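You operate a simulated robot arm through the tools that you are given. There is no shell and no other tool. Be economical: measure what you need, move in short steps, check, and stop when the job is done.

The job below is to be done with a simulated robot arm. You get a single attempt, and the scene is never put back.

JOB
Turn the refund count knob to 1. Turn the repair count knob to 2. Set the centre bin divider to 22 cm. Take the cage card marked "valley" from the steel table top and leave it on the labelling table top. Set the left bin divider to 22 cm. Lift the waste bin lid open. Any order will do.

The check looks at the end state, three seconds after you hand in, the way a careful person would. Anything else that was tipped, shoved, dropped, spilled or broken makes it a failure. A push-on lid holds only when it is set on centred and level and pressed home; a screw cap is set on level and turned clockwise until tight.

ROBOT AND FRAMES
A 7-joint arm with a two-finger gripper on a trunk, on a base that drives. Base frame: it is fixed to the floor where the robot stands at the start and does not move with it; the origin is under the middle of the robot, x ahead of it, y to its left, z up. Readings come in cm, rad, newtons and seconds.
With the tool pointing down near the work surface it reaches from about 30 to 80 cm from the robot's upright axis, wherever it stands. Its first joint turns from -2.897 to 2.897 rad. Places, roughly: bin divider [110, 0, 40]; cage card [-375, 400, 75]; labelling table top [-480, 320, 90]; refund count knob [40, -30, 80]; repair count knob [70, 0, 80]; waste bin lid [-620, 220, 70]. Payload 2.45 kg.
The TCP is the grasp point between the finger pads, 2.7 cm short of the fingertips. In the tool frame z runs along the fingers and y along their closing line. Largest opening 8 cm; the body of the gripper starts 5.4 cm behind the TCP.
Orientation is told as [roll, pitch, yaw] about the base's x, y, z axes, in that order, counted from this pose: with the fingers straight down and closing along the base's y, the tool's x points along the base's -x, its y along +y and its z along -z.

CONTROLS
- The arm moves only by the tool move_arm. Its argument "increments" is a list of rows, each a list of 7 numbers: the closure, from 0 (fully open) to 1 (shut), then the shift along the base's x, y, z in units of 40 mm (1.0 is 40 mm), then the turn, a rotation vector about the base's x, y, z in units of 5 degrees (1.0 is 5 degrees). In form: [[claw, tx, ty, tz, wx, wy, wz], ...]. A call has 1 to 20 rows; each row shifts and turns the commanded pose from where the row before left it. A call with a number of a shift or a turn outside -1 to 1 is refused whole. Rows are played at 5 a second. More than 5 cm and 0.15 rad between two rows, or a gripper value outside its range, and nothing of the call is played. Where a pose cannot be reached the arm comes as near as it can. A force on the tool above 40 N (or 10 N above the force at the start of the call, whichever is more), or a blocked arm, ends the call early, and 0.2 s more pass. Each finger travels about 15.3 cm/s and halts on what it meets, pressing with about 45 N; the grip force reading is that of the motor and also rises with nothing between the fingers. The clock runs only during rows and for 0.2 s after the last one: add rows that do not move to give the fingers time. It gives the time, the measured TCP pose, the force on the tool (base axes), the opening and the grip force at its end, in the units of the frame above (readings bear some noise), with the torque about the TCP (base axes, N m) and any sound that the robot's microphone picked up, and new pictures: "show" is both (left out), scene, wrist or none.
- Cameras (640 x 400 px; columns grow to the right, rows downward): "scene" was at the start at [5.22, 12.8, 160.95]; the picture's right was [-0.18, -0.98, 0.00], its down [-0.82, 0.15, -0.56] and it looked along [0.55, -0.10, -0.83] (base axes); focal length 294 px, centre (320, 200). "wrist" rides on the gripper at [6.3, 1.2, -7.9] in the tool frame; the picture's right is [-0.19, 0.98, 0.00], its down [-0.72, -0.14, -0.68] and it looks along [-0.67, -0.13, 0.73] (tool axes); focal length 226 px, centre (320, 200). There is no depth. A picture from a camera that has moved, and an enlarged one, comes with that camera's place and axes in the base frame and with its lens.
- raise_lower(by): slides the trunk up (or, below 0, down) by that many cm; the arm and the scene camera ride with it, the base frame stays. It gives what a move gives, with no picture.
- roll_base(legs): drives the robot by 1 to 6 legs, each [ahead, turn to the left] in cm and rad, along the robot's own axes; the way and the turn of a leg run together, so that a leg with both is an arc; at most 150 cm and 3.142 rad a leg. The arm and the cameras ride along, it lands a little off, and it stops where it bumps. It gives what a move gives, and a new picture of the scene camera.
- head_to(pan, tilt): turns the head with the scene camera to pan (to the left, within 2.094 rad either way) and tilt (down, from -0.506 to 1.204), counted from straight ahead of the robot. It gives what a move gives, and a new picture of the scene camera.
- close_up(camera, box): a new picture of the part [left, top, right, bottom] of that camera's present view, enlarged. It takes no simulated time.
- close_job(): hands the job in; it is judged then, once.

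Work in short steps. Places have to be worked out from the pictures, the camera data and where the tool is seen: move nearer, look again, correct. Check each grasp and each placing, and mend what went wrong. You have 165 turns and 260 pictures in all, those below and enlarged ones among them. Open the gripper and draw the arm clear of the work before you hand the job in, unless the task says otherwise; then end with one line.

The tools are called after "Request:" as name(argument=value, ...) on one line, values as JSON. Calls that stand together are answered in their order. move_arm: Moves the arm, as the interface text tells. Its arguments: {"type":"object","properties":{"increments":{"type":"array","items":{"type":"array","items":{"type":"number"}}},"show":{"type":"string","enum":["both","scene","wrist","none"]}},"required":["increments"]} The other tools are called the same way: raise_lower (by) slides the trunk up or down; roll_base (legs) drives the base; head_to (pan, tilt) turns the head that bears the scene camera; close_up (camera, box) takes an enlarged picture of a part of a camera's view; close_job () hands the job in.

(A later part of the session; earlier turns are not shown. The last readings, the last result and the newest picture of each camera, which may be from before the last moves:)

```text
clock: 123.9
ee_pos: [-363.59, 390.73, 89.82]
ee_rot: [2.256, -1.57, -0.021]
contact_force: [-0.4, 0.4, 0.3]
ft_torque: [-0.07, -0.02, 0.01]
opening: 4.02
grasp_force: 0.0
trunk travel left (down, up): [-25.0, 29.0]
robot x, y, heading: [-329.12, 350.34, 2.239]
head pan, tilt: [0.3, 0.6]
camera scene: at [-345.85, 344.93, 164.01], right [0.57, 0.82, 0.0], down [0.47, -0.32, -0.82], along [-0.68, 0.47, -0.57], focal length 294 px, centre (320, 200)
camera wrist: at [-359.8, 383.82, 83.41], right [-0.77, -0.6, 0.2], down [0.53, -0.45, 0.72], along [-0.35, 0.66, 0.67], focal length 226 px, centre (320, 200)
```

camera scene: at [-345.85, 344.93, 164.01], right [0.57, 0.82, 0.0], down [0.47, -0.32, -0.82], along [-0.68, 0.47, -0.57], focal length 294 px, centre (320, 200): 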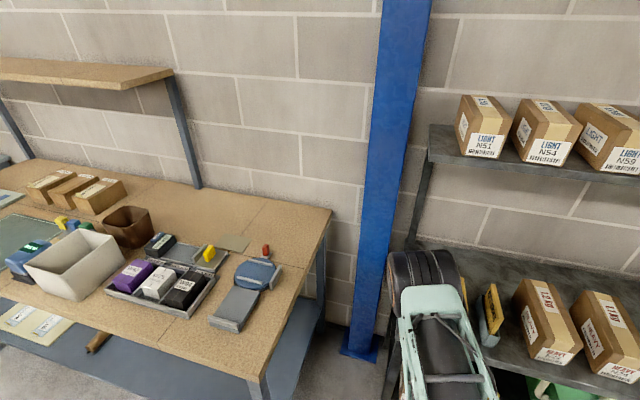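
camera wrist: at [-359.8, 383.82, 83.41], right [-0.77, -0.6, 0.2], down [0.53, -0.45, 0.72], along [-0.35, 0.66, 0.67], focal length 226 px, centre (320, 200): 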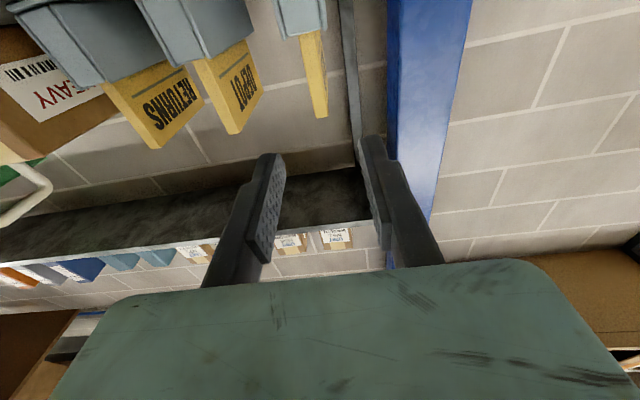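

The card is edge-on and centred within 0.4 cm. I advance 14.5 cm so the fingers straddle the card's front part.

Request:
move_arm(increments=[[0.5, -0.53, 0.73, -0.04, 0, 0, 0], [0.5, -0.54, 0.73, -0.04, 0, 0, 0], [0.5, -0.54, 0.73, -0.04, 0, 0, 0], [0.5, -0.54, 0.73, -0.03, 0, 0, 0]])

```text
clock: 124.9
ee_pos: [-372.23, 402.45, 89.11]
ee_rot: [0.63, -1.568, 1.605]
contact_force: [0.2, 0.4, -0.3]
ft_torque: [-0.01, -0.01, -0.02]
opening: 4.03
grasp_force: 0.1
trunk travel left (down, up): [-25.0, 29.0]
robot x, y, heading: [-329.06, 349.75, 2.238]
head pan, tilt: [0.3, 0.6]
camera scene: at [-345.85, 344.95, 164.01], right [0.57, 0.82, 0.0], down [0.47, -0.32, -0.82], along [-0.68, 0.47, -0.57], focal length 294 px, centre (320, 200)
camera wrist: at [-368.35, 395.42, 82.62], right [-0.77, -0.6, 0.19], down [0.53, -0.45, 0.72], along [-0.35, 0.66, 0.67], focal length 226 px, centre (320, 200)
```

scene: 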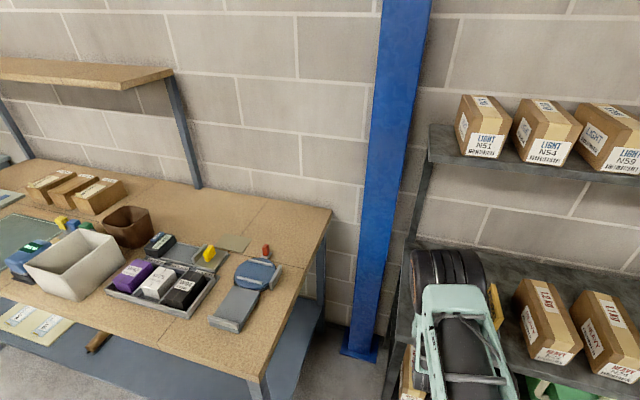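
wrist: 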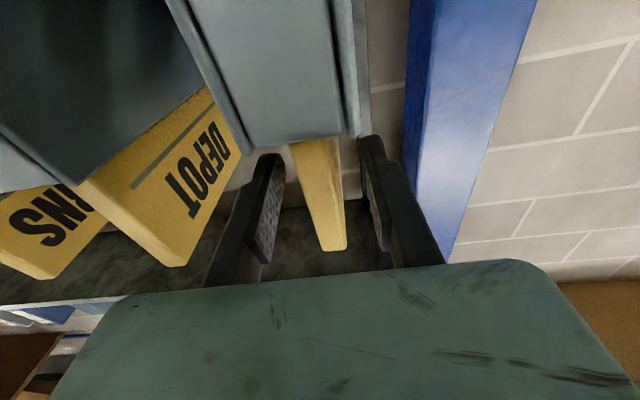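

The card stands between the fingers. I close and check.

Request:
move_arm(increments=[[1, 0, 0, 0, 0, 0, 0], [1, 0, 0, 0, 0, 0, 0], [1, 0, 0, 0, 0, 0, 0]], show="wrist")

```text
clock: 125.7
ee_pos: [-372.31, 402.41, 89.08]
ee_rot: [1.082, -1.568, 1.152]
contact_force: [0.0, 0.2, 0.1]
ft_torque: [-0.04, 0.02, -0.01]
opening: 1.19
grasp_force: 39.1
trunk travel left (down, up): [-25.0, 29.0]
robot x, y, heading: [-328.99, 349.97, 2.239]
head pan, tilt: [0.3, 0.6]
camera wrist: at [-368.36, 395.37, 82.65], right [-0.77, -0.6, 0.19], down [0.53, -0.45, 0.72], along [-0.35, 0.66, 0.67], focal length 226 px, centre (320, 200)
```

wrist: 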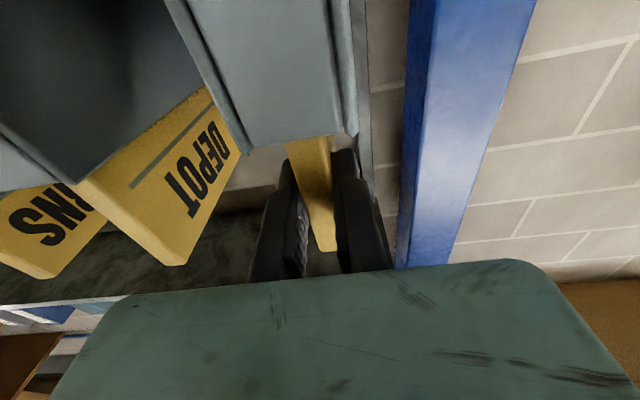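

Gripped at 1.2 cm. I lift straight up 7 cm and check whether the holder stays.

Request:
move_arm(increments=[[1, 0, 0, 0.1, 0, 0, 0], [1, 0, 0, 0.25, 0, 0, 0], [1, 0, 0, 0.35, 0, 0, 0], [1, 0, 0, 0.5, 0, 0, 0], [1, 0, 0, 0.5, 0, 0, 0]])

```text
clock: 126.9
ee_pos: [-372.18, 402.42, 95.78]
ee_rot: [1.028, -1.569, 1.206]
contact_force: [0.7, -0.2, -0.5]
ft_torque: [0.0, -0.04, 0.05]
opening: 1.21
grasp_force: 39.5
trunk travel left (down, up): [-25.0, 29.0]
robot x, y, heading: [-329.21, 350.04, 2.239]
head pan, tilt: [0.3, 0.6]
camera scene: at [-345.84, 344.91, 164.02], right [0.57, 0.82, 0.0], down [0.47, -0.32, -0.82], along [-0.68, 0.47, -0.57], focal length 294 px, centre (320, 200)
camera wrist: at [-368.32, 395.39, 89.4], right [-0.77, -0.6, 0.19], down [0.53, -0.45, 0.72], along [-0.35, 0.66, 0.67], focal length 226 px, centre (320, 200)
```

scene: 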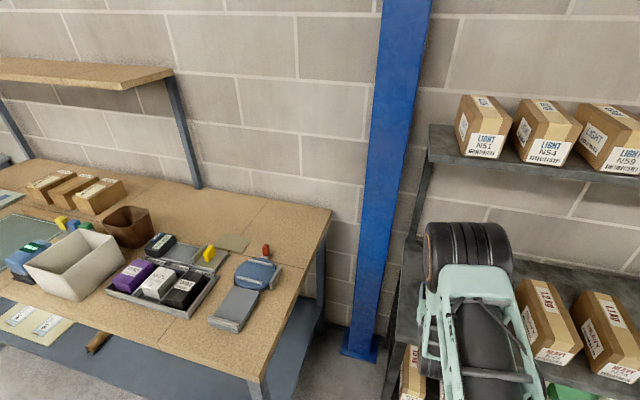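
wrist: 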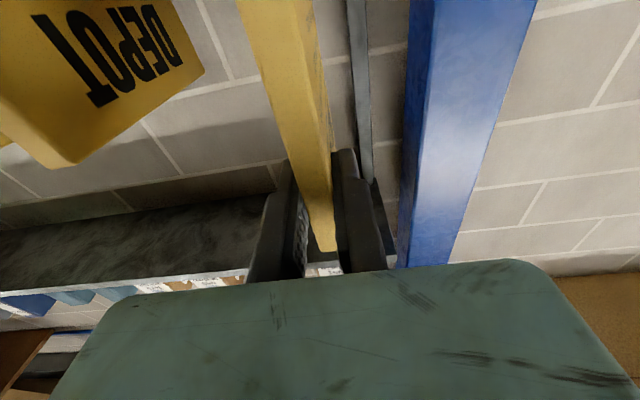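

Card slides up freely. I lift 8 cm more and then look.

Request:
move_arm(increments=[[1, 0, 0, 0.5, 0, 0, 0], [1, 0, 0, 0.75, 0, 0, 0], [1, 0, 0, 0.75, 0, 0, 0]], show="wrist")

Request:
head_to(pan=0.0, tilt=0.8)

```text
clock: 127.7
ee_pos: [-372.05, 402.46, 103.88]
ee_rot: [0.847, -1.567, 1.39]
contact_force: [-0.8, 1.5, -0.4]
ft_torque: [-0.05, 0.0, -0.04]
opening: 1.19
grasp_force: 39.0
trunk travel left (down, up): [-25.0, 29.0]
robot x, y, heading: [-328.97, 350.01, 2.24]
head pan, tilt: [0.3, 0.6]
camera wrist: at [-368.26, 395.4, 97.56], right [-0.77, -0.6, 0.19], down [0.53, -0.45, 0.72], along [-0.35, 0.66, 0.67], focal length 226 px, centre (320, 200)
```

wrist: 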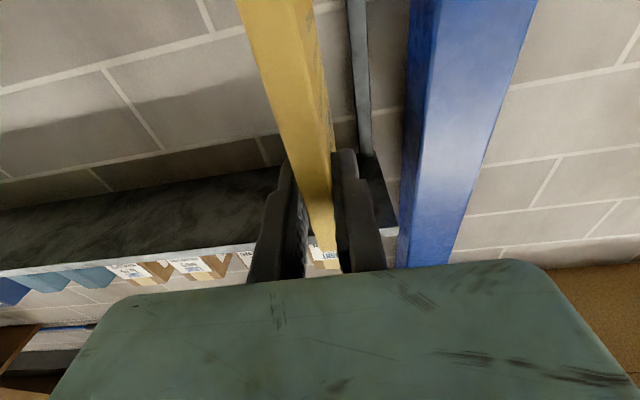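

```text
clock: 128.5
ee_pos: [-372.13, 402.55, 103.96]
ee_rot: [1.153, -1.568, 1.08]
contact_force: [0.5, -0.2, -0.3]
ft_torque: [-0.03, -0.04, 0.0]
opening: 1.2
grasp_force: 38.9
trunk travel left (down, up): [-25.0, 29.0]
robot x, y, heading: [-329.1, 350.01, 2.238]
head pan, tilt: [0.0, 0.799]
camera scene: at [-343.58, 346.25, 162.33], right [0.78, 0.62, 0.0], down [0.44, -0.56, -0.7], along [-0.43, 0.55, -0.72], focal length 294 px, centre (320, 200)
```

scene: 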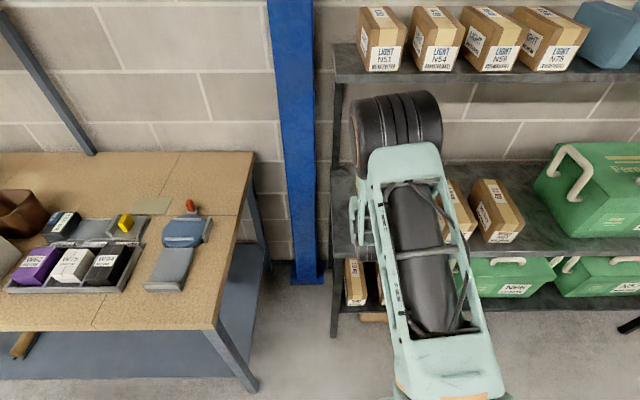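

The card is free. I back the robot off 42 cm from the rack, then look at the card and rack.

Request:
roll_base(legs=[[-42, 0]])

Request:
close_up(camera="wrist", box=[0, 0, 640, 400])

```text
clock: 131.0
ee_pos: [-346.34, 370.17, 103.91]
ee_rot: [1.444, -1.569, 0.787]
contact_force: [0.5, 0.0, -0.6]
ft_torque: [-0.06, -0.03, 0.01]
opening: 1.2
grasp_force: 38.6
trunk travel left (down, up): [-25.0, 29.0]
robot x, y, heading: [-303.42, 317.59, 2.235]
head pan, tilt: [0.0, 0.799]
camera scene: at [-318.01, 313.79, 162.33], right [0.79, 0.62, 0.0], down [0.44, -0.56, -0.7], along [-0.43, 0.55, -0.72], focal length 294 px, centre (320, 200)
```

scene: 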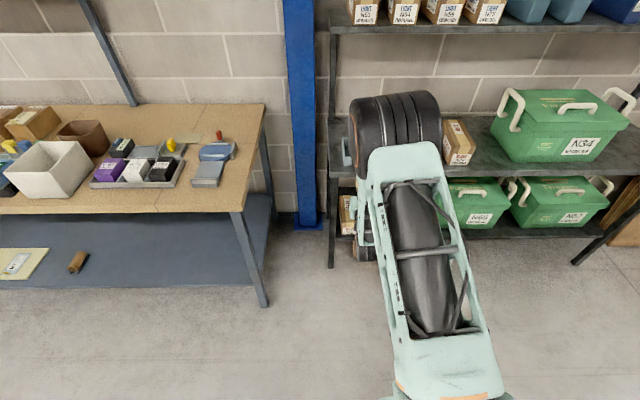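

```text
1.00 times, centred on (320, 200) of wrist (not enlarged: the box is as wide or as high as the picture)
camera zoom: at [-342.59, 363.08, 97.56], right [-0.78, -0.6, 0.19], down [0.53, -0.45, 0.72], along [-0.34, 0.66, 0.67], focal length 226 px, centre (320, 200)
```

zoom: 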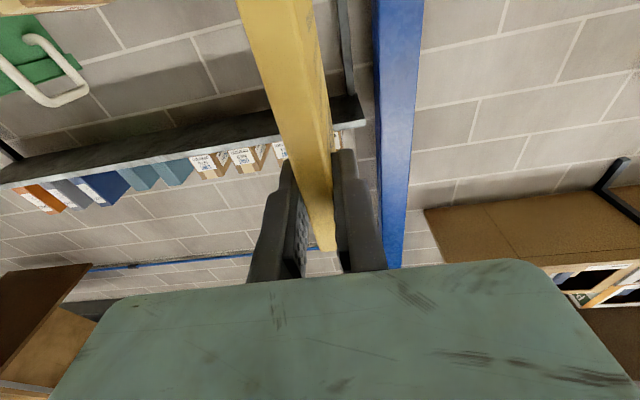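

I move over to the labelling table: back off a bit more, then shift 100 cm along to face it.

Request:
roll_base(legs=[[-16, 0], [0, 1.571], [100, 0], [0, -1.571]])

Request:
head_to(pan=0.0, tilt=0.7)

```text
clock: 145.1
ee_pos: [-412.85, 295.56, 103.88]
ee_rot: [1.198, -1.569, 1.021]
contact_force: [-0.3, 0.2, -0.9]
ft_torque: [-0.02, 0.0, -0.01]
opening: 1.22
grasp_force: 38.3
trunk travel left (down, up): [-25.0, 29.0]
robot x, y, heading: [-370.29, 242.34, 2.231]
head pan, tilt: [0.0, 0.799]
camera scene: at [-385.04, 238.96, 162.32], right [0.79, 0.61, 0.0], down [0.44, -0.57, -0.7], along [-0.42, 0.55, -0.72], focal length 294 px, centre (320, 200)
```

scene: 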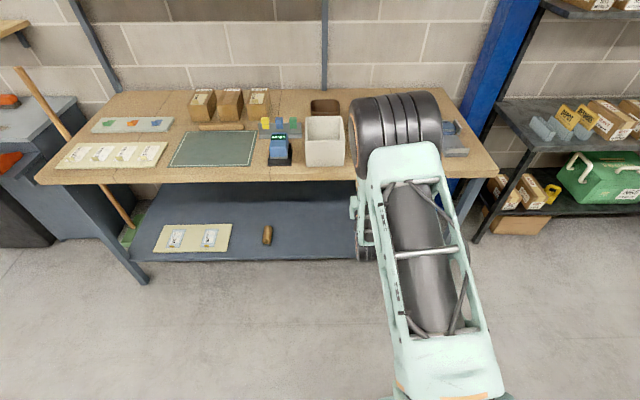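

```text
clock: 145.8
ee_pos: [-412.81, 295.53, 103.95]
ee_rot: [1.106, -1.57, 1.115]
contact_force: [0.2, -0.4, -0.4]
ft_torque: [-0.07, -0.02, 0.02]
opening: 1.2
grasp_force: 39.2
trunk travel left (down, up): [-25.0, 29.0]
robot x, y, heading: [-370.63, 242.23, 2.224]
head pan, tilt: [0.0, 0.7]
camera scene: at [-385.3, 239.29, 163.15], right [0.79, 0.61, 0.0], down [0.39, -0.51, -0.76], along [-0.47, 0.61, -0.64], focal length 294 px, centre (320, 200)
```

scene: 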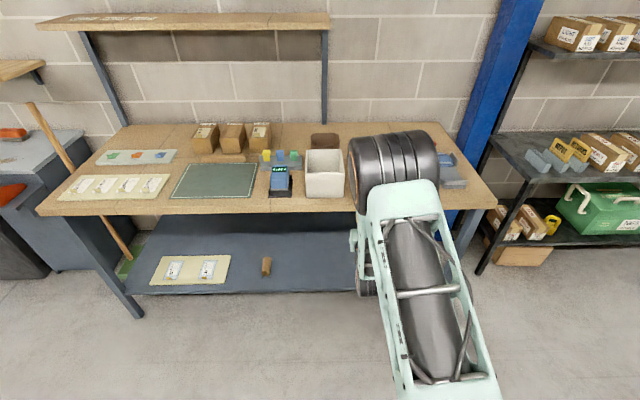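

The empty holder stands undisturbed on the rack. I enlarge the table top to find a free spot for the card.

Request:
close_up(camera="scene", box=[30, 110, 370, 230])

```text
1.88 times, centred on (200, 170) of scene
camera zoom: at [-385.3, 239.29, 163.15], right [0.79, 0.61, 0.0], down [0.39, -0.51, -0.76], along [-0.47, 0.61, -0.64], focal length 554 px, centre (546, 256)
```

zoom: 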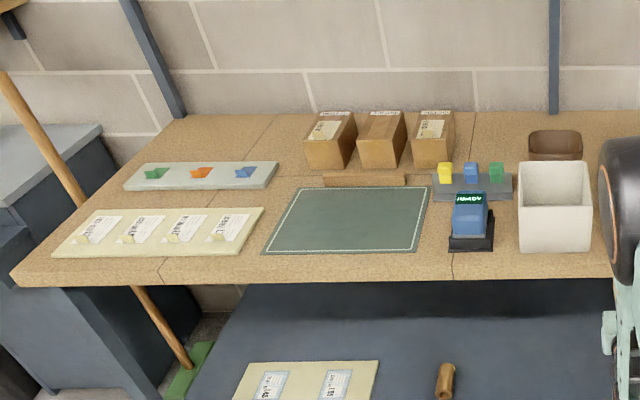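

The card is about 12×10 cm; the clearest place is the front edge by the cutting mat (u≈−198), free of upright objects. I shift the robot 53 cm left to face it.

Request:
roll_base(legs=[[0, 1.571], [53, 0], [0, -1.565]])

```text
clock: 156.8
ee_pos: [-456.75, 258.97, 104.09]
ee_rot: [1.207, -1.569, 1.061]
contact_force: [0.5, -0.4, -0.2]
ft_torque: [-0.03, -0.06, 0.01]
opening: 1.17
grasp_force: 39.3
trunk travel left (down, up): [-25.0, 29.0]
robot x, y, heading: [-411.71, 208.23, 2.27]
head pan, tilt: [0.0, 0.7]
camera scene: at [-426.58, 204.19, 163.15], right [0.76, 0.65, 0.0], down [0.42, -0.49, -0.76], along [-0.49, 0.58, -0.64], focal length 294 px, centre (320, 200)
```

scene: 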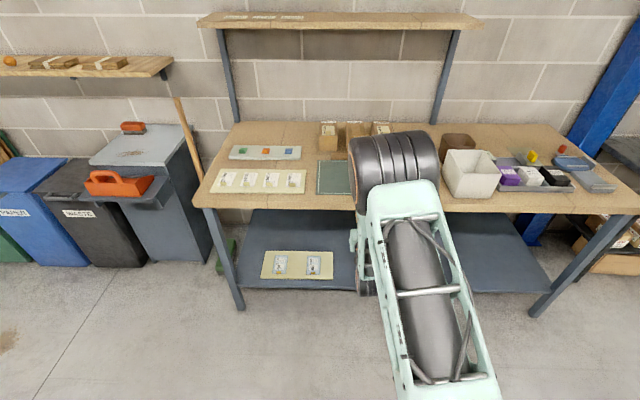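

Now I roll the tool 90° about its axis so the card lies flat, still in front of the table edge.

Request:
move_arm(increments=[[1, 0, 0, 0, -0.642, 0.767, 0], [1, 0, 0, 0, -0.642, 0.767, 0], [1, 0, 0, 0, -0.642, 0.767, 0], [1, 0, 0, 0, -0.642, 0.767, 0], [1, 0, 0, 0, -0.642, 0.767, 0], [1, 0, 0, 0, -0.642, 0.767, 0], [1, 0, 0, 0, -0.642, 0.767, 0], [1, 0, 0, 0, -0.642, 0.767, 0], [1, 0, 0, 0, -0.642, 0.767, 0], [1, 0, 0, 0, -0.642, 0.767, 0], [1, 0, 0, 0, -0.642, 0.767, 0], [1, 0, 0, 0, -0.642, 0.767, 0], [1, 0, 0, 0, -0.642, 0.767, 0], [1, 0, 0, 0, -0.642, 0.767, 0], [1, 0, 0, 0, -0.642, 0.767, 0], [1, 0, 0, 0, -0.642, 0.767, 0], [1, 0, 0, 0, -0.642, 0.767, 0], [1, 0, 0, 0, -0.642, 0.767, 0]], show="both")

```text
clock: 160.6
ee_pos: [-456.88, 259.0, 103.81]
ee_rot: [1.571, 0.001, 0.699]
contact_force: [0.9, -0.1, -0.2]
ft_torque: [-0.04, -0.04, 0.03]
opening: 1.2
grasp_force: 38.7
trunk travel left (down, up): [-25.0, 29.0]
robot x, y, heading: [-412.04, 208.17, 2.277]
head pan, tilt: [0.0, 0.7]
camera scene: at [-426.56, 204.21, 163.15], right [0.76, 0.65, 0.0], down [0.42, -0.49, -0.76], along [-0.49, 0.58, -0.64], focal length 294 px, centre (320, 200)
camera wrist: at [-456.65, 248.84, 105.14], right [0.15, 0.13, 0.98], down [0.99, -0.06, -0.14], along [0.04, 0.99, -0.13], focal length 226 px, centre (320, 200)
```

scene: 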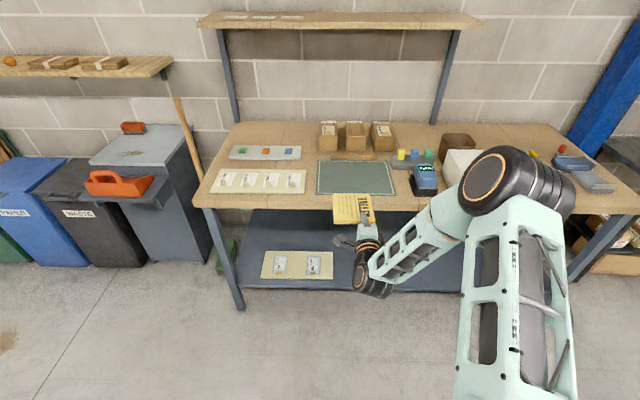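
wrist: 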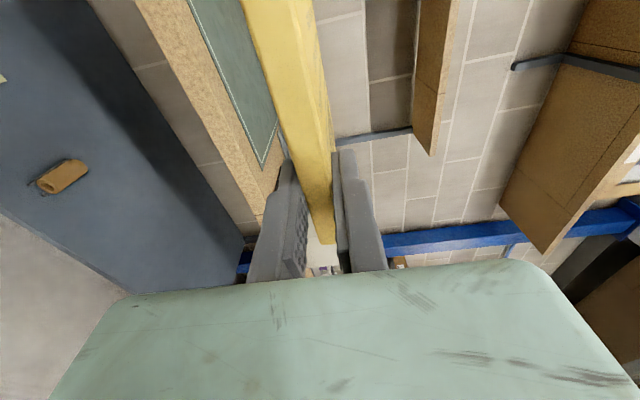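

The card is flat above the table's front edge. I tilt 10° nose-down and advance 24 cm over the table, lowering slightly.

Request:
move_arm(increments=[[1, 0, 0, 0, -0.767, -0.642, 0], [1, 0, 0, 0, -0.767, -0.642, 0], [1, -0.527, 0.676, -0.12, 0, 0, 0], [1, -0.527, 0.676, -0.12, 0, 0, 0], [1, -0.527, 0.676, -0.12, 0, 0, 0], [1, -0.527, 0.676, -0.12, 0, 0, 0], [1, -0.527, 0.676, -0.12, 0, 0, 0], [1, -0.527, 0.676, -0.12, 0, 0, 0], [1, -0.527, 0.676, -0.12, 0, 0, 0]], show="both")

```text
clock: 162.6
ee_pos: [-471.51, 278.13, 100.53]
ee_rot: [1.395, -0.002, 0.698]
contact_force: [-0.2, -0.8, -1.5]
ft_torque: [-0.01, -0.06, -0.03]
opening: 1.21
grasp_force: 38.9
trunk travel left (down, up): [-25.0, 29.0]
robot x, y, heading: [-412.2, 207.93, 2.278]
head pan, tilt: [0.0, 0.7]
camera scene: at [-426.6, 204.24, 163.14], right [0.76, 0.65, 0.0], down [0.42, -0.49, -0.76], along [-0.49, 0.58, -0.64], focal length 294 px, centre (320, 200)
camera wrist: at [-471.58, 268.33, 103.09], right [0.04, 0.25, 0.97], down [1.0, -0.07, -0.02], along [0.06, 0.96, -0.26], focal length 226 px, centre (320, 200)
```

scene: 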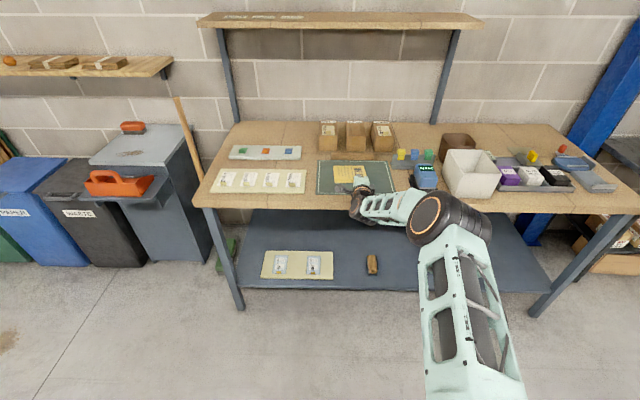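
wrist: 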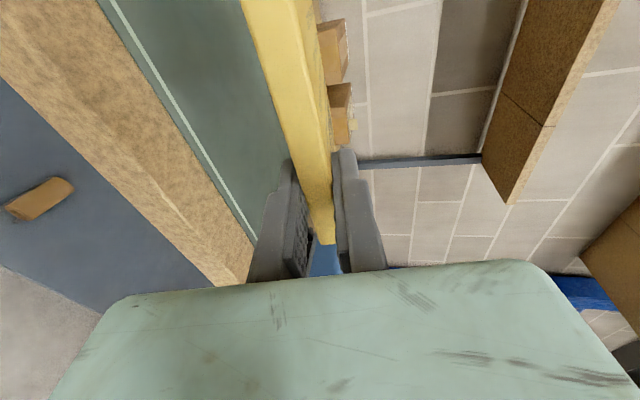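

Positioned well over table edge and mat front. I lower 7 cm.

Request:
move_arm(increments=[[1, 0.06, -0.08, -0.45, 0, 0, 0], [1, 0.06, -0.08, -0.45, 0, 0, 0], [1, 0, 0, -0.45, 0, 0, 0], [1, 0, 0, -0.35, 0, 0, 0]], show="both")

```text
clock: 163.6
ee_pos: [-471.1, 277.24, 93.76]
ee_rot: [1.396, 0.001, 0.697]
contact_force: [0.2, 0.7, -0.2]
ft_torque: [-0.02, -0.03, 0.01]
opening: 1.21
grasp_force: 38.8
trunk travel left (down, up): [-25.0, 29.0]
robot x, y, heading: [-412.18, 208.21, 2.278]
head pan, tilt: [0.0, 0.7]
camera scene: at [-426.6, 204.23, 163.15], right [0.76, 0.65, 0.0], down [0.42, -0.49, -0.76], along [-0.49, 0.58, -0.64], focal length 294 px, centre (320, 200)
camera wrist: at [-471.17, 267.46, 96.28], right [0.04, 0.25, 0.97], down [1.0, -0.07, -0.02], along [0.06, 0.96, -0.26], focal length 226 px, centre (320, 200)
```

scene: 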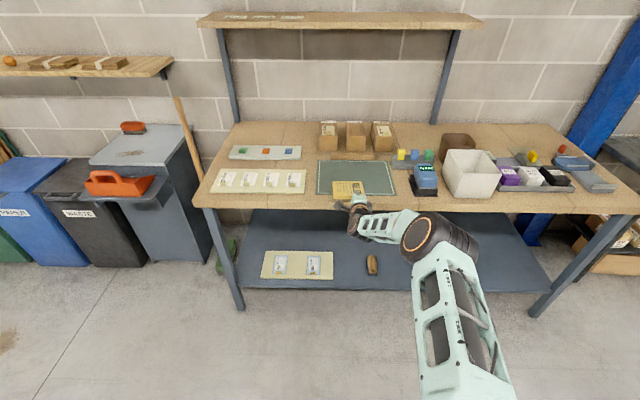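
wrist: 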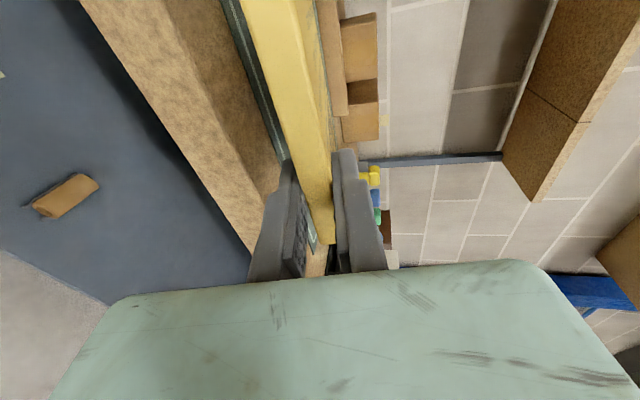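

No contact yet; I lower in small steps until touch.

Request:
move_arm(increments=[[1, 0, 0, -0.1, 0, 0, 0], [1, 0, 0, -0.1, 0, 0, 0], [1, 0, 0, -0.1, 0, 0, 0]], show="wrist")

```text
clock: 164.4
ee_pos: [-471.08, 277.37, 92.56]
ee_rot: [1.397, 0.0, 0.697]
contact_force: [0.1, 0.2, -0.6]
ft_torque: [-0.02, -0.02, -0.03]
opening: 1.22
grasp_force: 39.2
trunk travel left (down, up): [-25.0, 29.0]
robot x, y, heading: [-411.95, 208.38, 2.275]
head pan, tilt: [0.0, 0.7]
camera wrist: at [-471.12, 267.5, 95.13], right [0.04, 0.25, 0.97], down [1.0, -0.07, -0.02], along [0.06, 0.96, -0.26], focal length 226 px, centre (320, 200)
```

wrist: 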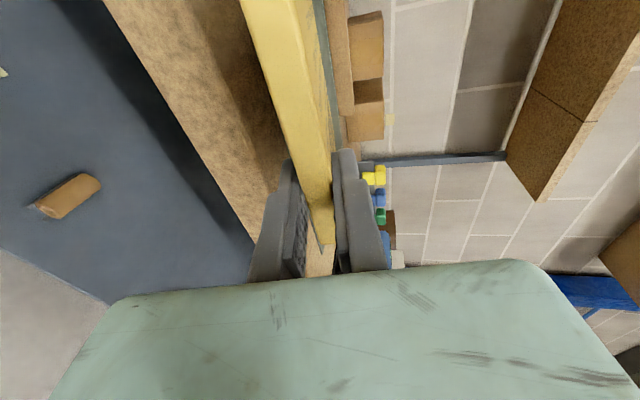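

Request:
move_arm(increments=[[1, 0, 0, -0.075, 0, 0, 0], [1, 0, 0, -0.075, 0, 0, 0], [1, 0, 0, -0.075, 0, 0, 0]], show="wrist")

```text
clock: 165.2
ee_pos: [-471.06, 277.41, 91.71]
ee_rot: [1.396, 0.002, 0.696]
contact_force: [0.5, -0.3, -0.1]
ft_torque: [-0.05, -0.04, -0.01]
opening: 1.21
grasp_force: 38.7
trunk travel left (down, up): [-25.0, 29.0]
robot x, y, heading: [-411.87, 208.01, 2.274]
head pan, tilt: [0.0, 0.7]
camera wrist: at [-471.2, 267.47, 94.21], right [0.04, 0.25, 0.97], down [1.0, -0.07, -0.02], along [0.06, 0.96, -0.26], focal length 226 px, centre (320, 200)
```

wrist: 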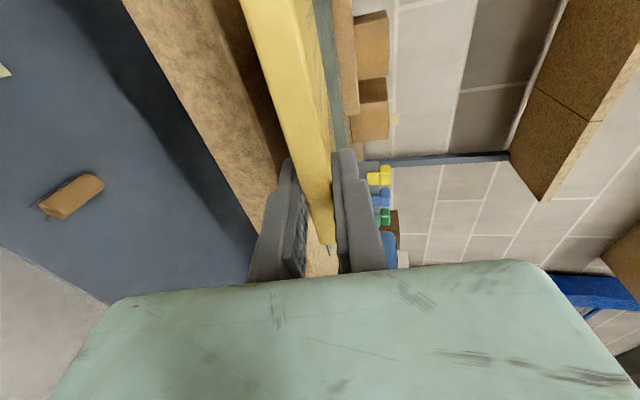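

Still free; continue down 1 cm.

Request:
move_arm(increments=[[1, 0, 0, -0.075, 0, 0, 0], [1, 0, 0, -0.075, 0, 0, 0], [1, 0, 0, -0.075, 0, 0, 0], [1, 0, 0, -0.075, 0, 0, 0]], show="wrist")

```text
clock: 166.2
ee_pos: [-471.06, 277.33, 90.69]
ee_rot: [1.403, -0.002, 0.695]
contact_force: [-1.6, 0.9, 7.2]
ft_torque: [0.64, 0.58, 0.0]
opening: 1.18
grasp_force: 38.8
trunk travel left (down, up): [-25.0, 29.0]
robot x, y, heading: [-412.13, 208.46, 2.273]
head pan, tilt: [0.0, 0.7]
camera wrist: at [-471.11, 267.39, 93.15], right [0.04, 0.25, 0.97], down [1.0, -0.07, -0.02], along [0.06, 0.97, -0.25], focal length 226 px, centre (320, 200)
```

wrist: 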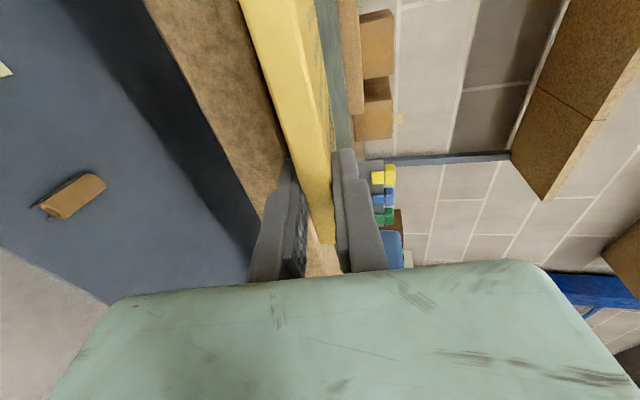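

Contact: the table top is at about z=88.3. Releasing at this shallow tilt would let the lower finger drag the card, so I raise and tilt to 45° nose-down so it slides off the finger; moving 5 cm further in.

Request:
move_arm(increments=[[1, 0, 0, 0.5, 0, 0, 0], [1, 0, 0, 0.5, 0, 0, 0], [1, -0.109, 0.14, 0.13, -0.767, -0.642, 0], [1, -0.109, 0.14, 0.13, -0.767, -0.642, 0], [1, -0.109, 0.14, 0.13, -0.767, -0.642, 0], [1, -0.109, 0.14, 0.13, -0.767, -0.642, 0], [1, -0.109, 0.14, 0.13, -0.767, -0.642, 0], [1, -0.109, 0.14, 0.13, -0.767, -0.642, 0], [1, -0.109, 0.14, 0.13, -0.767, -0.642, 0]], show="both")

```text
clock: 168.2
ee_pos: [-474.09, 279.57, 97.36]
ee_rot: [0.787, 0.0, 0.699]
contact_force: [0.1, -1.0, -0.7]
ft_torque: [0.01, -0.06, -0.03]
opening: 1.2
grasp_force: 39.1
out of reach, approached as far as the arm can: row 9
trunk travel left (down, up): [-25.0, 29.0]
robot x, y, heading: [-411.73, 207.81, 2.272]
head pan, tilt: [0.0, 0.7]
camera scene: at [-426.63, 204.0, 163.14], right [0.76, 0.65, 0.0], down [0.42, -0.49, -0.77], along [-0.49, 0.58, -0.64], focal length 294 px, centre (320, 200)
camera wrist: at [-476.06, 271.9, 103.74], right [-0.3, 0.65, 0.69], down [0.92, 0.02, 0.38], along [0.24, 0.76, -0.61], focal length 226 px, centre (320, 200)
```

scene: 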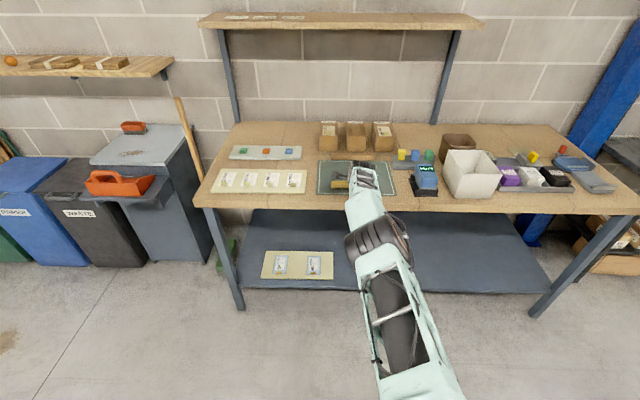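
wrist: 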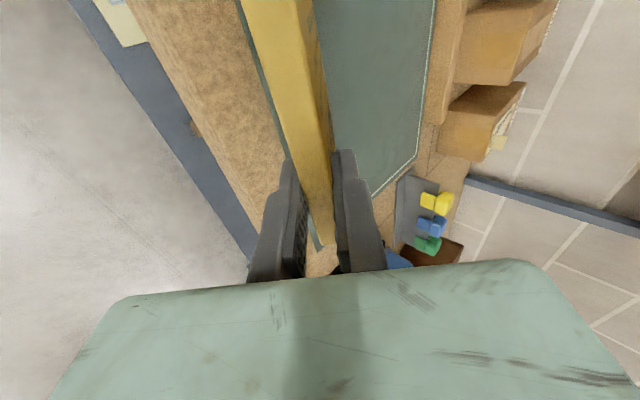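

The arm is near its reach limit, so I raise the trunk 4 cm, drive 12 cm closer, and draw the arm back the same amount.

Request:
raise_lower(by=5)

Request:
move_arm(increments=[[1, 0.3, -0.4, 0, 0, 0, 0], [1, 0.46, -0.59, 0, 0, 0, 0], [1, 0.46, -0.59, 0, 0, 0, 0], [1, 0.46, -0.59, 0, 0, 0, 0]], show="none")

Request:
roll_base(legs=[[14, 0]])

```text
clock: 169.2
ee_pos: [-474.0, 279.81, 102.13]
ee_rot: [0.783, 0.0, 0.696]
contact_force: [-0.4, 0.5, -0.8]
ft_torque: [0.01, -0.02, -0.02]
opening: 1.17
grasp_force: 38.9
trunk travel left (down, up): [-30.0, 24.0]
robot x, y, heading: [-411.8, 208.11, 2.273]
head pan, tilt: [0.0, 0.7]
```

```text
clock: 170.2
ee_pos: [-467.13, 271.22, 102.36]
ee_rot: [0.787, 0.0, 0.698]
contact_force: [-0.7, 0.9, -0.7]
ft_torque: [-0.02, -0.06, 0.0]
opening: 1.19
grasp_force: 39.2
trunk travel left (down, up): [-30.0, 24.0]
robot x, y, heading: [-412.15, 208.39, 2.271]
head pan, tilt: [0.0, 0.7]
```

```text
clock: 171.5
ee_pos: [-476.19, 281.95, 102.19]
ee_rot: [0.784, -0.001, 0.694]
contact_force: [-0.2, -0.4, -0.7]
ft_torque: [-0.01, 0.03, 0.0]
opening: 1.2
grasp_force: 39.1
trunk travel left (down, up): [-30.0, 24.0]
robot x, y, heading: [-420.75, 218.97, 2.271]
head pan, tilt: [0.0, 0.7]
camera scene: at [-435.67, 214.96, 168.14], right [0.76, 0.65, 0.0], down [0.42, -0.49, -0.76], along [-0.49, 0.58, -0.65], focal length 294 px, centre (320, 200)
```

scene: 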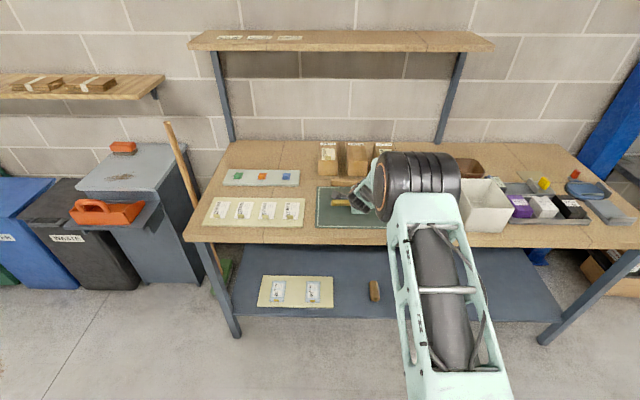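

Now I lower toward touch.

Request:
move_arm(increments=[[1, 0.1, -0.13, -0.45, 0, 0, 0], [1, 0.1, -0.13, -0.4, 0, 0, 0], [1, 0.05, -0.06, -0.2, 0, 0, 0], [1, 0, 0, -0.1, 0, 0, 0], [1, 0, 0, -0.1, 0, 0, 0], [1, 0, 0, -0.08, 0, 0, 0]], show="wrist")

```text
clock: 172.9
ee_pos: [-474.97, 280.72, 96.96]
ee_rot: [0.785, 0.001, 0.695]
contact_force: [0.4, -0.4, -0.4]
ft_torque: [-0.02, -0.07, 0.02]
opening: 1.22
grasp_force: 38.8
trunk travel left (down, up): [-30.0, 24.0]
robot x, y, heading: [-421.0, 219.18, 2.274]
head pan, tilt: [0.0, 0.7]
camera wrist: at [-476.95, 273.12, 103.35], right [-0.3, 0.66, 0.69], down [0.92, 0.01, 0.38], along [0.24, 0.75, -0.61], focal length 226 px, centre (320, 200)
```

wrist: 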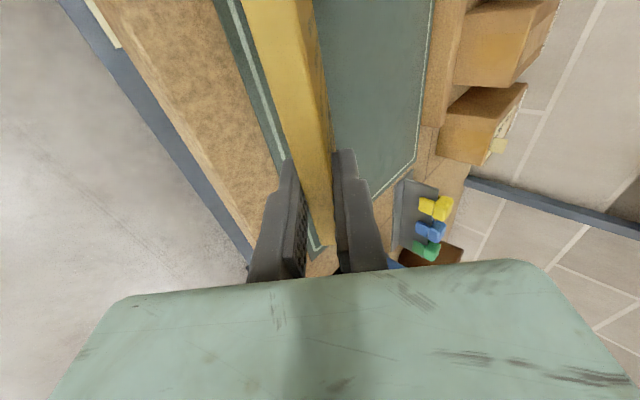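

Request:
move_arm(increments=[[1, 0, 0, -0.1, 0, 0, 0], [1, 0, 0, -0.1, 0, 0, 0], [1, 0, 0, -0.08, 0, 0, 0], [1, 0, 0, -0.08, 0, 0, 0]], show="none")

```text
clock: 173.9
ee_pos: [-475.17, 281.06, 96.59]
ee_rot: [0.802, -0.001, 0.695]
contact_force: [1.2, -3.2, 15.5]
ft_torque: [0.73, 0.71, 0.16]
opening: 1.2
grasp_force: 39.2
trunk travel left (down, up): [-30.0, 24.0]
robot x, y, heading: [-420.95, 219.02, 2.277]
head pan, tilt: [0.0, 0.7]
stopped in row 4: the force on the tool passed its limit at 43 N (the readings are from after the stop); the commanded pose is now the measured one
```

The card's far edge rests on the table. I open partly and look at how the card settles.

Request:
move_arm(increments=[[0.72, 0, 0, 0, 0, 0, 0], [0.72, 0, 0, 0, 0, 0, 0], [0.72, 0, 0, 0, 0, 0, 0]], show="both")

```text
clock: 174.7
ee_pos: [-475.12, 281.01, 96.11]
ee_rot: [0.796, 0.0, 0.695]
contact_force: [0.4, -0.3, 0.4]
ft_torque: [0.02, 0.01, -0.02]
opening: 2.24
grasp_force: 0.3
trunk travel left (down, up): [-30.0, 24.0]
robot x, y, heading: [-420.6, 218.87, 2.27]
head pan, tilt: [0.0, 0.7]
camera scene: at [-435.56, 214.84, 168.15], right [0.76, 0.65, 0.0], down [0.42, -0.49, -0.76], along [-0.49, 0.58, -0.64], focal length 294 px, centre (320, 200)
camera wrist: at [-477.02, 273.23, 102.46], right [-0.29, 0.65, 0.7], down [0.93, 0.01, 0.38], along [0.24, 0.76, -0.61], focal length 226 px, centre (320, 200)
```

scene: 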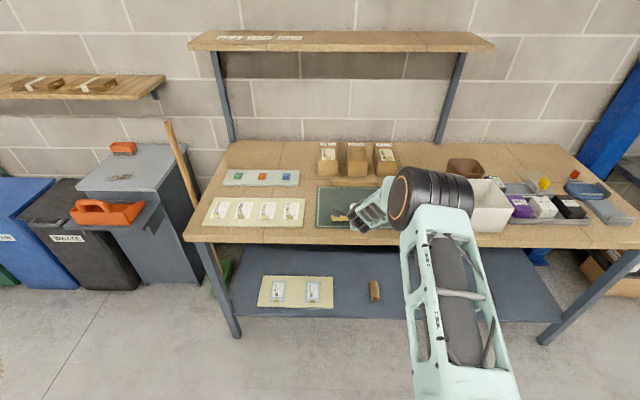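
wrist: 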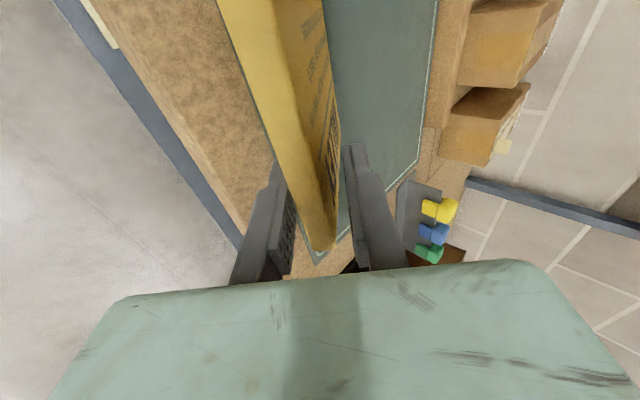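

The card now leans on the lower finger. I lower and draw back gradually so its rear comes down gently.

Request:
move_arm(increments=[[0.72, 0.08, -0.1, -0.22, 0, 0, 0], [0.72, 0.08, -0.1, -0.22, 0, 0, 0], [0.72, 0.08, -0.1, -0.22, 0, 0, 0], [0.72, 0.08, -0.1, -0.1, 0, 0, 0]], show="both")

```text
clock: 175.7
ee_pos: [-473.84, 279.55, 93.3]
ee_rot: [0.801, -0.001, 0.694]
contact_force: [-6.1, 6.6, 11.7]
ft_torque: [1.22, 1.17, -0.06]
opening: 2.47
grasp_force: 44.5
trunk travel left (down, up): [-30.0, 24.0]
robot x, y, heading: [-421.21, 218.75, 2.267]
head pan, tilt: [0.0, 0.7]
camera scene: at [-435.54, 214.83, 168.17], right [0.76, 0.65, 0.0], down [0.42, -0.49, -0.76], along [-0.49, 0.58, -0.64], focal length 294 px, centre (320, 200)
camera wrist: at [-475.78, 271.78, 99.65], right [-0.29, 0.65, 0.7], down [0.93, 0.01, 0.37], along [0.24, 0.76, -0.6], focal length 226 px, centre (320, 200)
```

scene: 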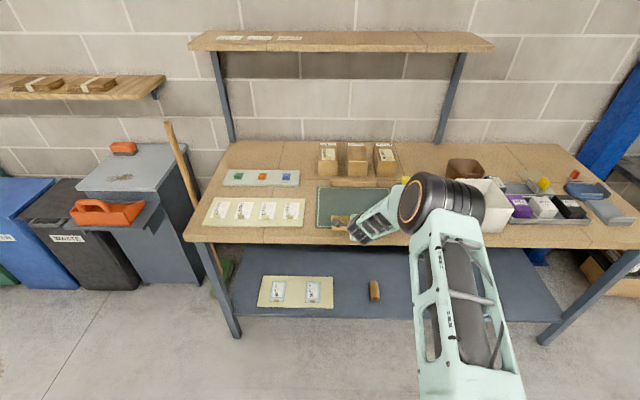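
wrist: 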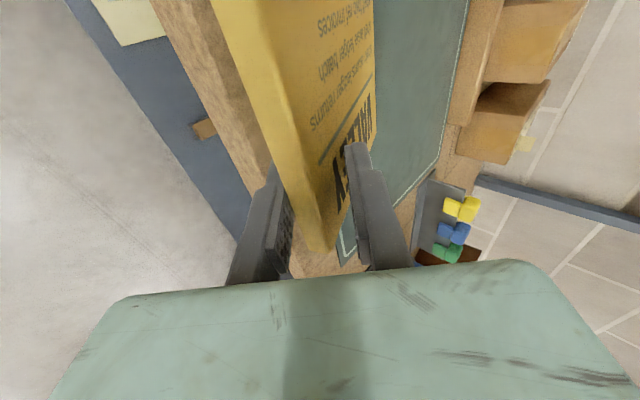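

The card is wedged between the fingers; I open wider.

Request:
move_arm(increments=[[0.5, 0, 0, 0.05, 0, 0, 0], [0.5, 0, 0, 0, 0, 0, 0]], show="wrist")

```text
clock: 176.3
ee_pos: [-473.79, 279.42, 93.24]
ee_rot: [0.793, 0.0, 0.696]
contact_force: [0.0, 0.1, -0.2]
ft_torque: [0.02, -0.03, 0.01]
opening: 4.01
grasp_force: 0.4
trunk travel left (down, up): [-30.0, 24.0]
robot x, y, heading: [-421.0, 218.88, 2.269]
head pan, tilt: [0.0, 0.7]
camera wrist: at [-475.65, 271.65, 99.59], right [-0.29, 0.65, 0.7], down [0.93, 0.01, 0.38], along [0.24, 0.76, -0.61], focal length 226 px, centre (320, 200)
```

wrist: 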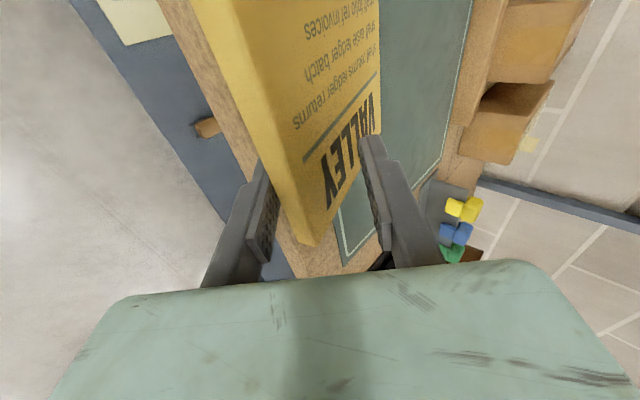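

Nearly flat. I draw back horizontally in small steps.

Request:
move_arm(increments=[[0.5, 0.15, -0.2, 0, 0, 0, 0], [0.5, 0.15, -0.2, 0, 0, 0, 0], [0.5, 0.15, -0.2, 0, 0, 0, 0]], show="both")

```text
clock: 177.1
ee_pos: [-472.04, 277.06, 93.15]
ee_rot: [0.794, 0.001, 0.695]
contact_force: [0.8, 0.0, 0.2]
ft_torque: [0.03, -0.03, 0.02]
opening: 3.97
grasp_force: 0.0
trunk travel left (down, up): [-30.0, 24.0]
robot x, y, heading: [-420.83, 219.12, 2.271]
head pan, tilt: [0.0, 0.7]
camera scene: at [-435.55, 214.85, 168.15], right [0.76, 0.65, 0.0], down [0.42, -0.49, -0.76], along [-0.49, 0.58, -0.64], focal length 294 px, centre (320, 200)
camera wrist: at [-473.89, 269.29, 99.59], right [-0.29, 0.65, 0.7], down [0.93, 0.01, 0.38], along [0.24, 0.76, -0.61], focal length 226 px, centre (320, 200)
```

scene: 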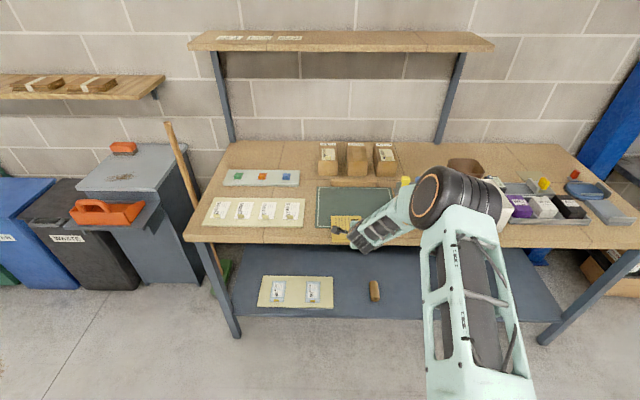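
wrist: 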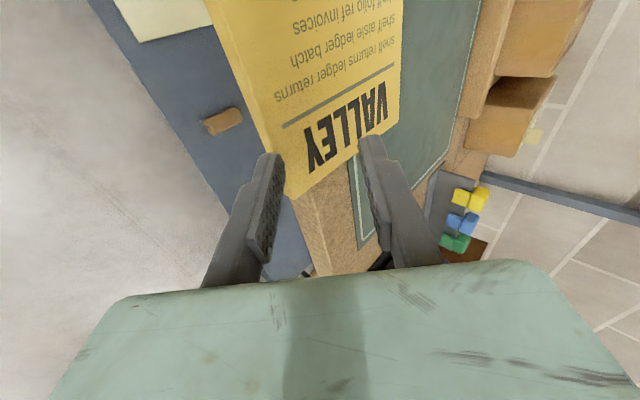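

The elbow is near the white box, so I retreat by driving the base straight back instead (arm rigid).

Request:
roll_base(legs=[[-6, 0]])

Request:
close_up(camera="wrist", box=[0, 0, 640, 400])

Request:
close_up(camera="scene", box=[290, 150, 540, 290])

```text
clock: 178.0
ee_pos: [-468.16, 272.29, 93.28]
ee_rot: [0.796, 0.0, 0.695]
contact_force: [0.2, -0.2, 0.6]
ft_torque: [0.0, -0.03, 0.02]
opening: 3.98
grasp_force: 0.0
trunk travel left (down, up): [-30.0, 24.0]
robot x, y, heading: [-416.97, 214.23, 2.27]
head pan, tilt: [0.0, 0.7]
camera scene: at [-431.59, 210.14, 168.16], right [0.76, 0.65, 0.0], down [0.42, -0.49, -0.77], along [-0.49, 0.58, -0.64], focal length 294 px, centre (320, 200)
```

scene: 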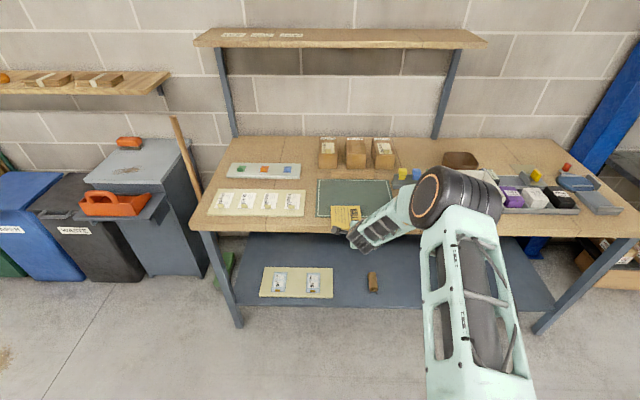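

```text
1.00 times, centred on (320, 200) of wrist (not enlarged: the box is as wide or as high as the picture)
camera zoom: at [-470.02, 264.6, 99.66], right [-0.29, 0.65, 0.7], down [0.93, 0.01, 0.38], along [0.24, 0.76, -0.61], focal length 226 px, centre (320, 200)
```

zoom: 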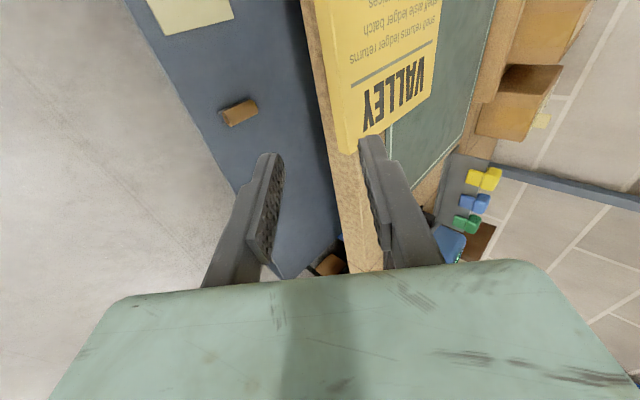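

```text
2.56 times, centred on (415, 220) of scene
camera zoom: at [-431.59, 210.14, 168.16], right [0.76, 0.65, 0.0], down [0.42, -0.49, -0.77], along [-0.49, 0.58, -0.64], focal length 753 px, centre (77, 149)
```

zoom: 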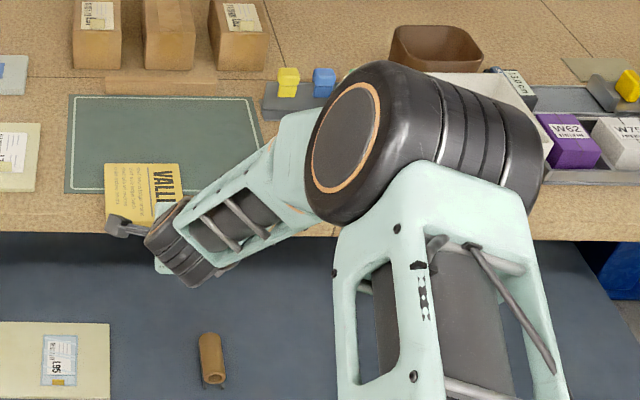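

The card now lies flat on the table. I drive back further to clear and then inspect it.

Request:
roll_base(legs=[[-22, 0]])

Request:
close_up(camera="scene", box=[280, 140, 440, 240])

Request:
close_up(camera="wrist", box=[240, 0, 560, 200])

```text
clock: 179.7
ee_pos: [-454.11, 255.93, 93.28]
ee_rot: [0.796, 0.0, 0.693]
contact_force: [0.1, 0.6, -0.5]
ft_torque: [0.03, 0.01, -0.04]
opening: 3.99
grasp_force: 0.0
trunk travel left (down, up): [-30.0, 24.0]
robot x, y, heading: [-402.75, 197.88, 2.268]
head pan, tilt: [0.0, 0.7]
camera scene: at [-417.67, 193.66, 168.16], right [0.76, 0.64, 0.0], down [0.41, -0.49, -0.77], along [-0.49, 0.59, -0.64], focal length 294 px, centre (320, 200)
```

scene: 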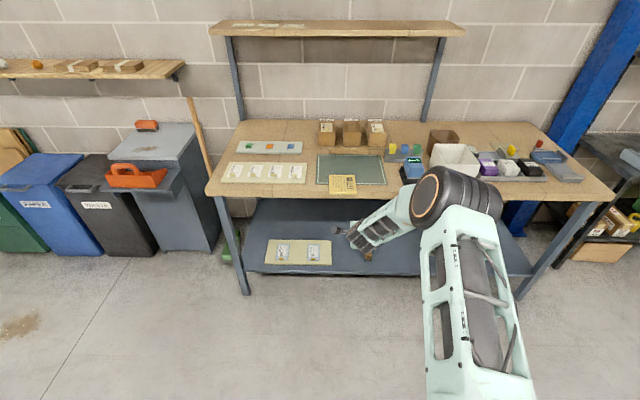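

```text
4.00 times, centred on (360, 190) of scene
camera zoom: at [-417.67, 193.66, 168.16], right [0.76, 0.64, 0.0], down [0.41, -0.49, -0.77], along [-0.49, 0.59, -0.64], focal length 1177 px, centre (160, 240)
```

zoom: 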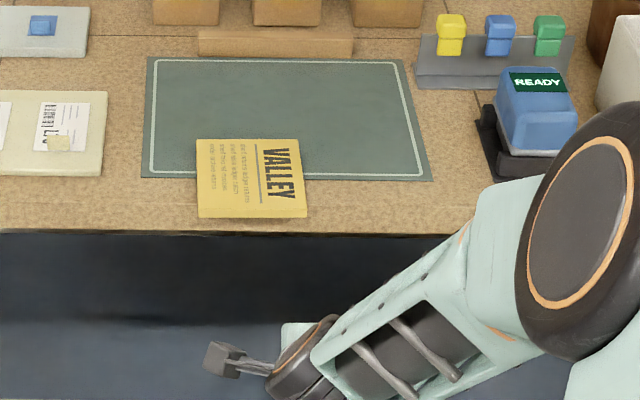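

```text
2.00 times, centred on (400, 100) of wrist
camera zoom: at [-455.99, 248.17, 99.64], right [-0.29, 0.65, 0.7], down [0.93, 0.01, 0.38], along [0.24, 0.76, -0.61], focal length 452 px, centre (160, 400)
```

zoom: 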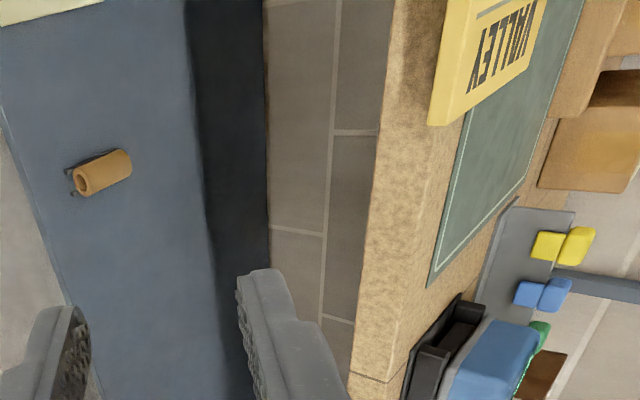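

The card lies flat on the labelling table, well clear. Now the waste bin: I enlarge it.

Request:
close_up(camera="scene", box=[0, 110, 240, 270])

```text
2.50 times, centred on (120, 190) of scene
camera zoom: at [-417.67, 193.66, 168.16], right [0.76, 0.64, 0.0], down [0.41, -0.49, -0.77], along [-0.49, 0.59, -0.64], focal length 736 px, centre (820, 225)
```

zoom: 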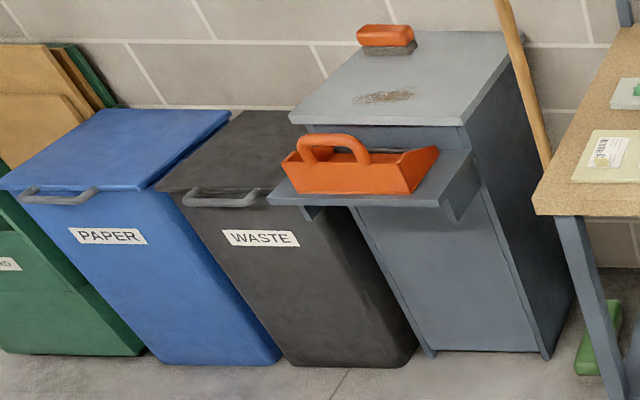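

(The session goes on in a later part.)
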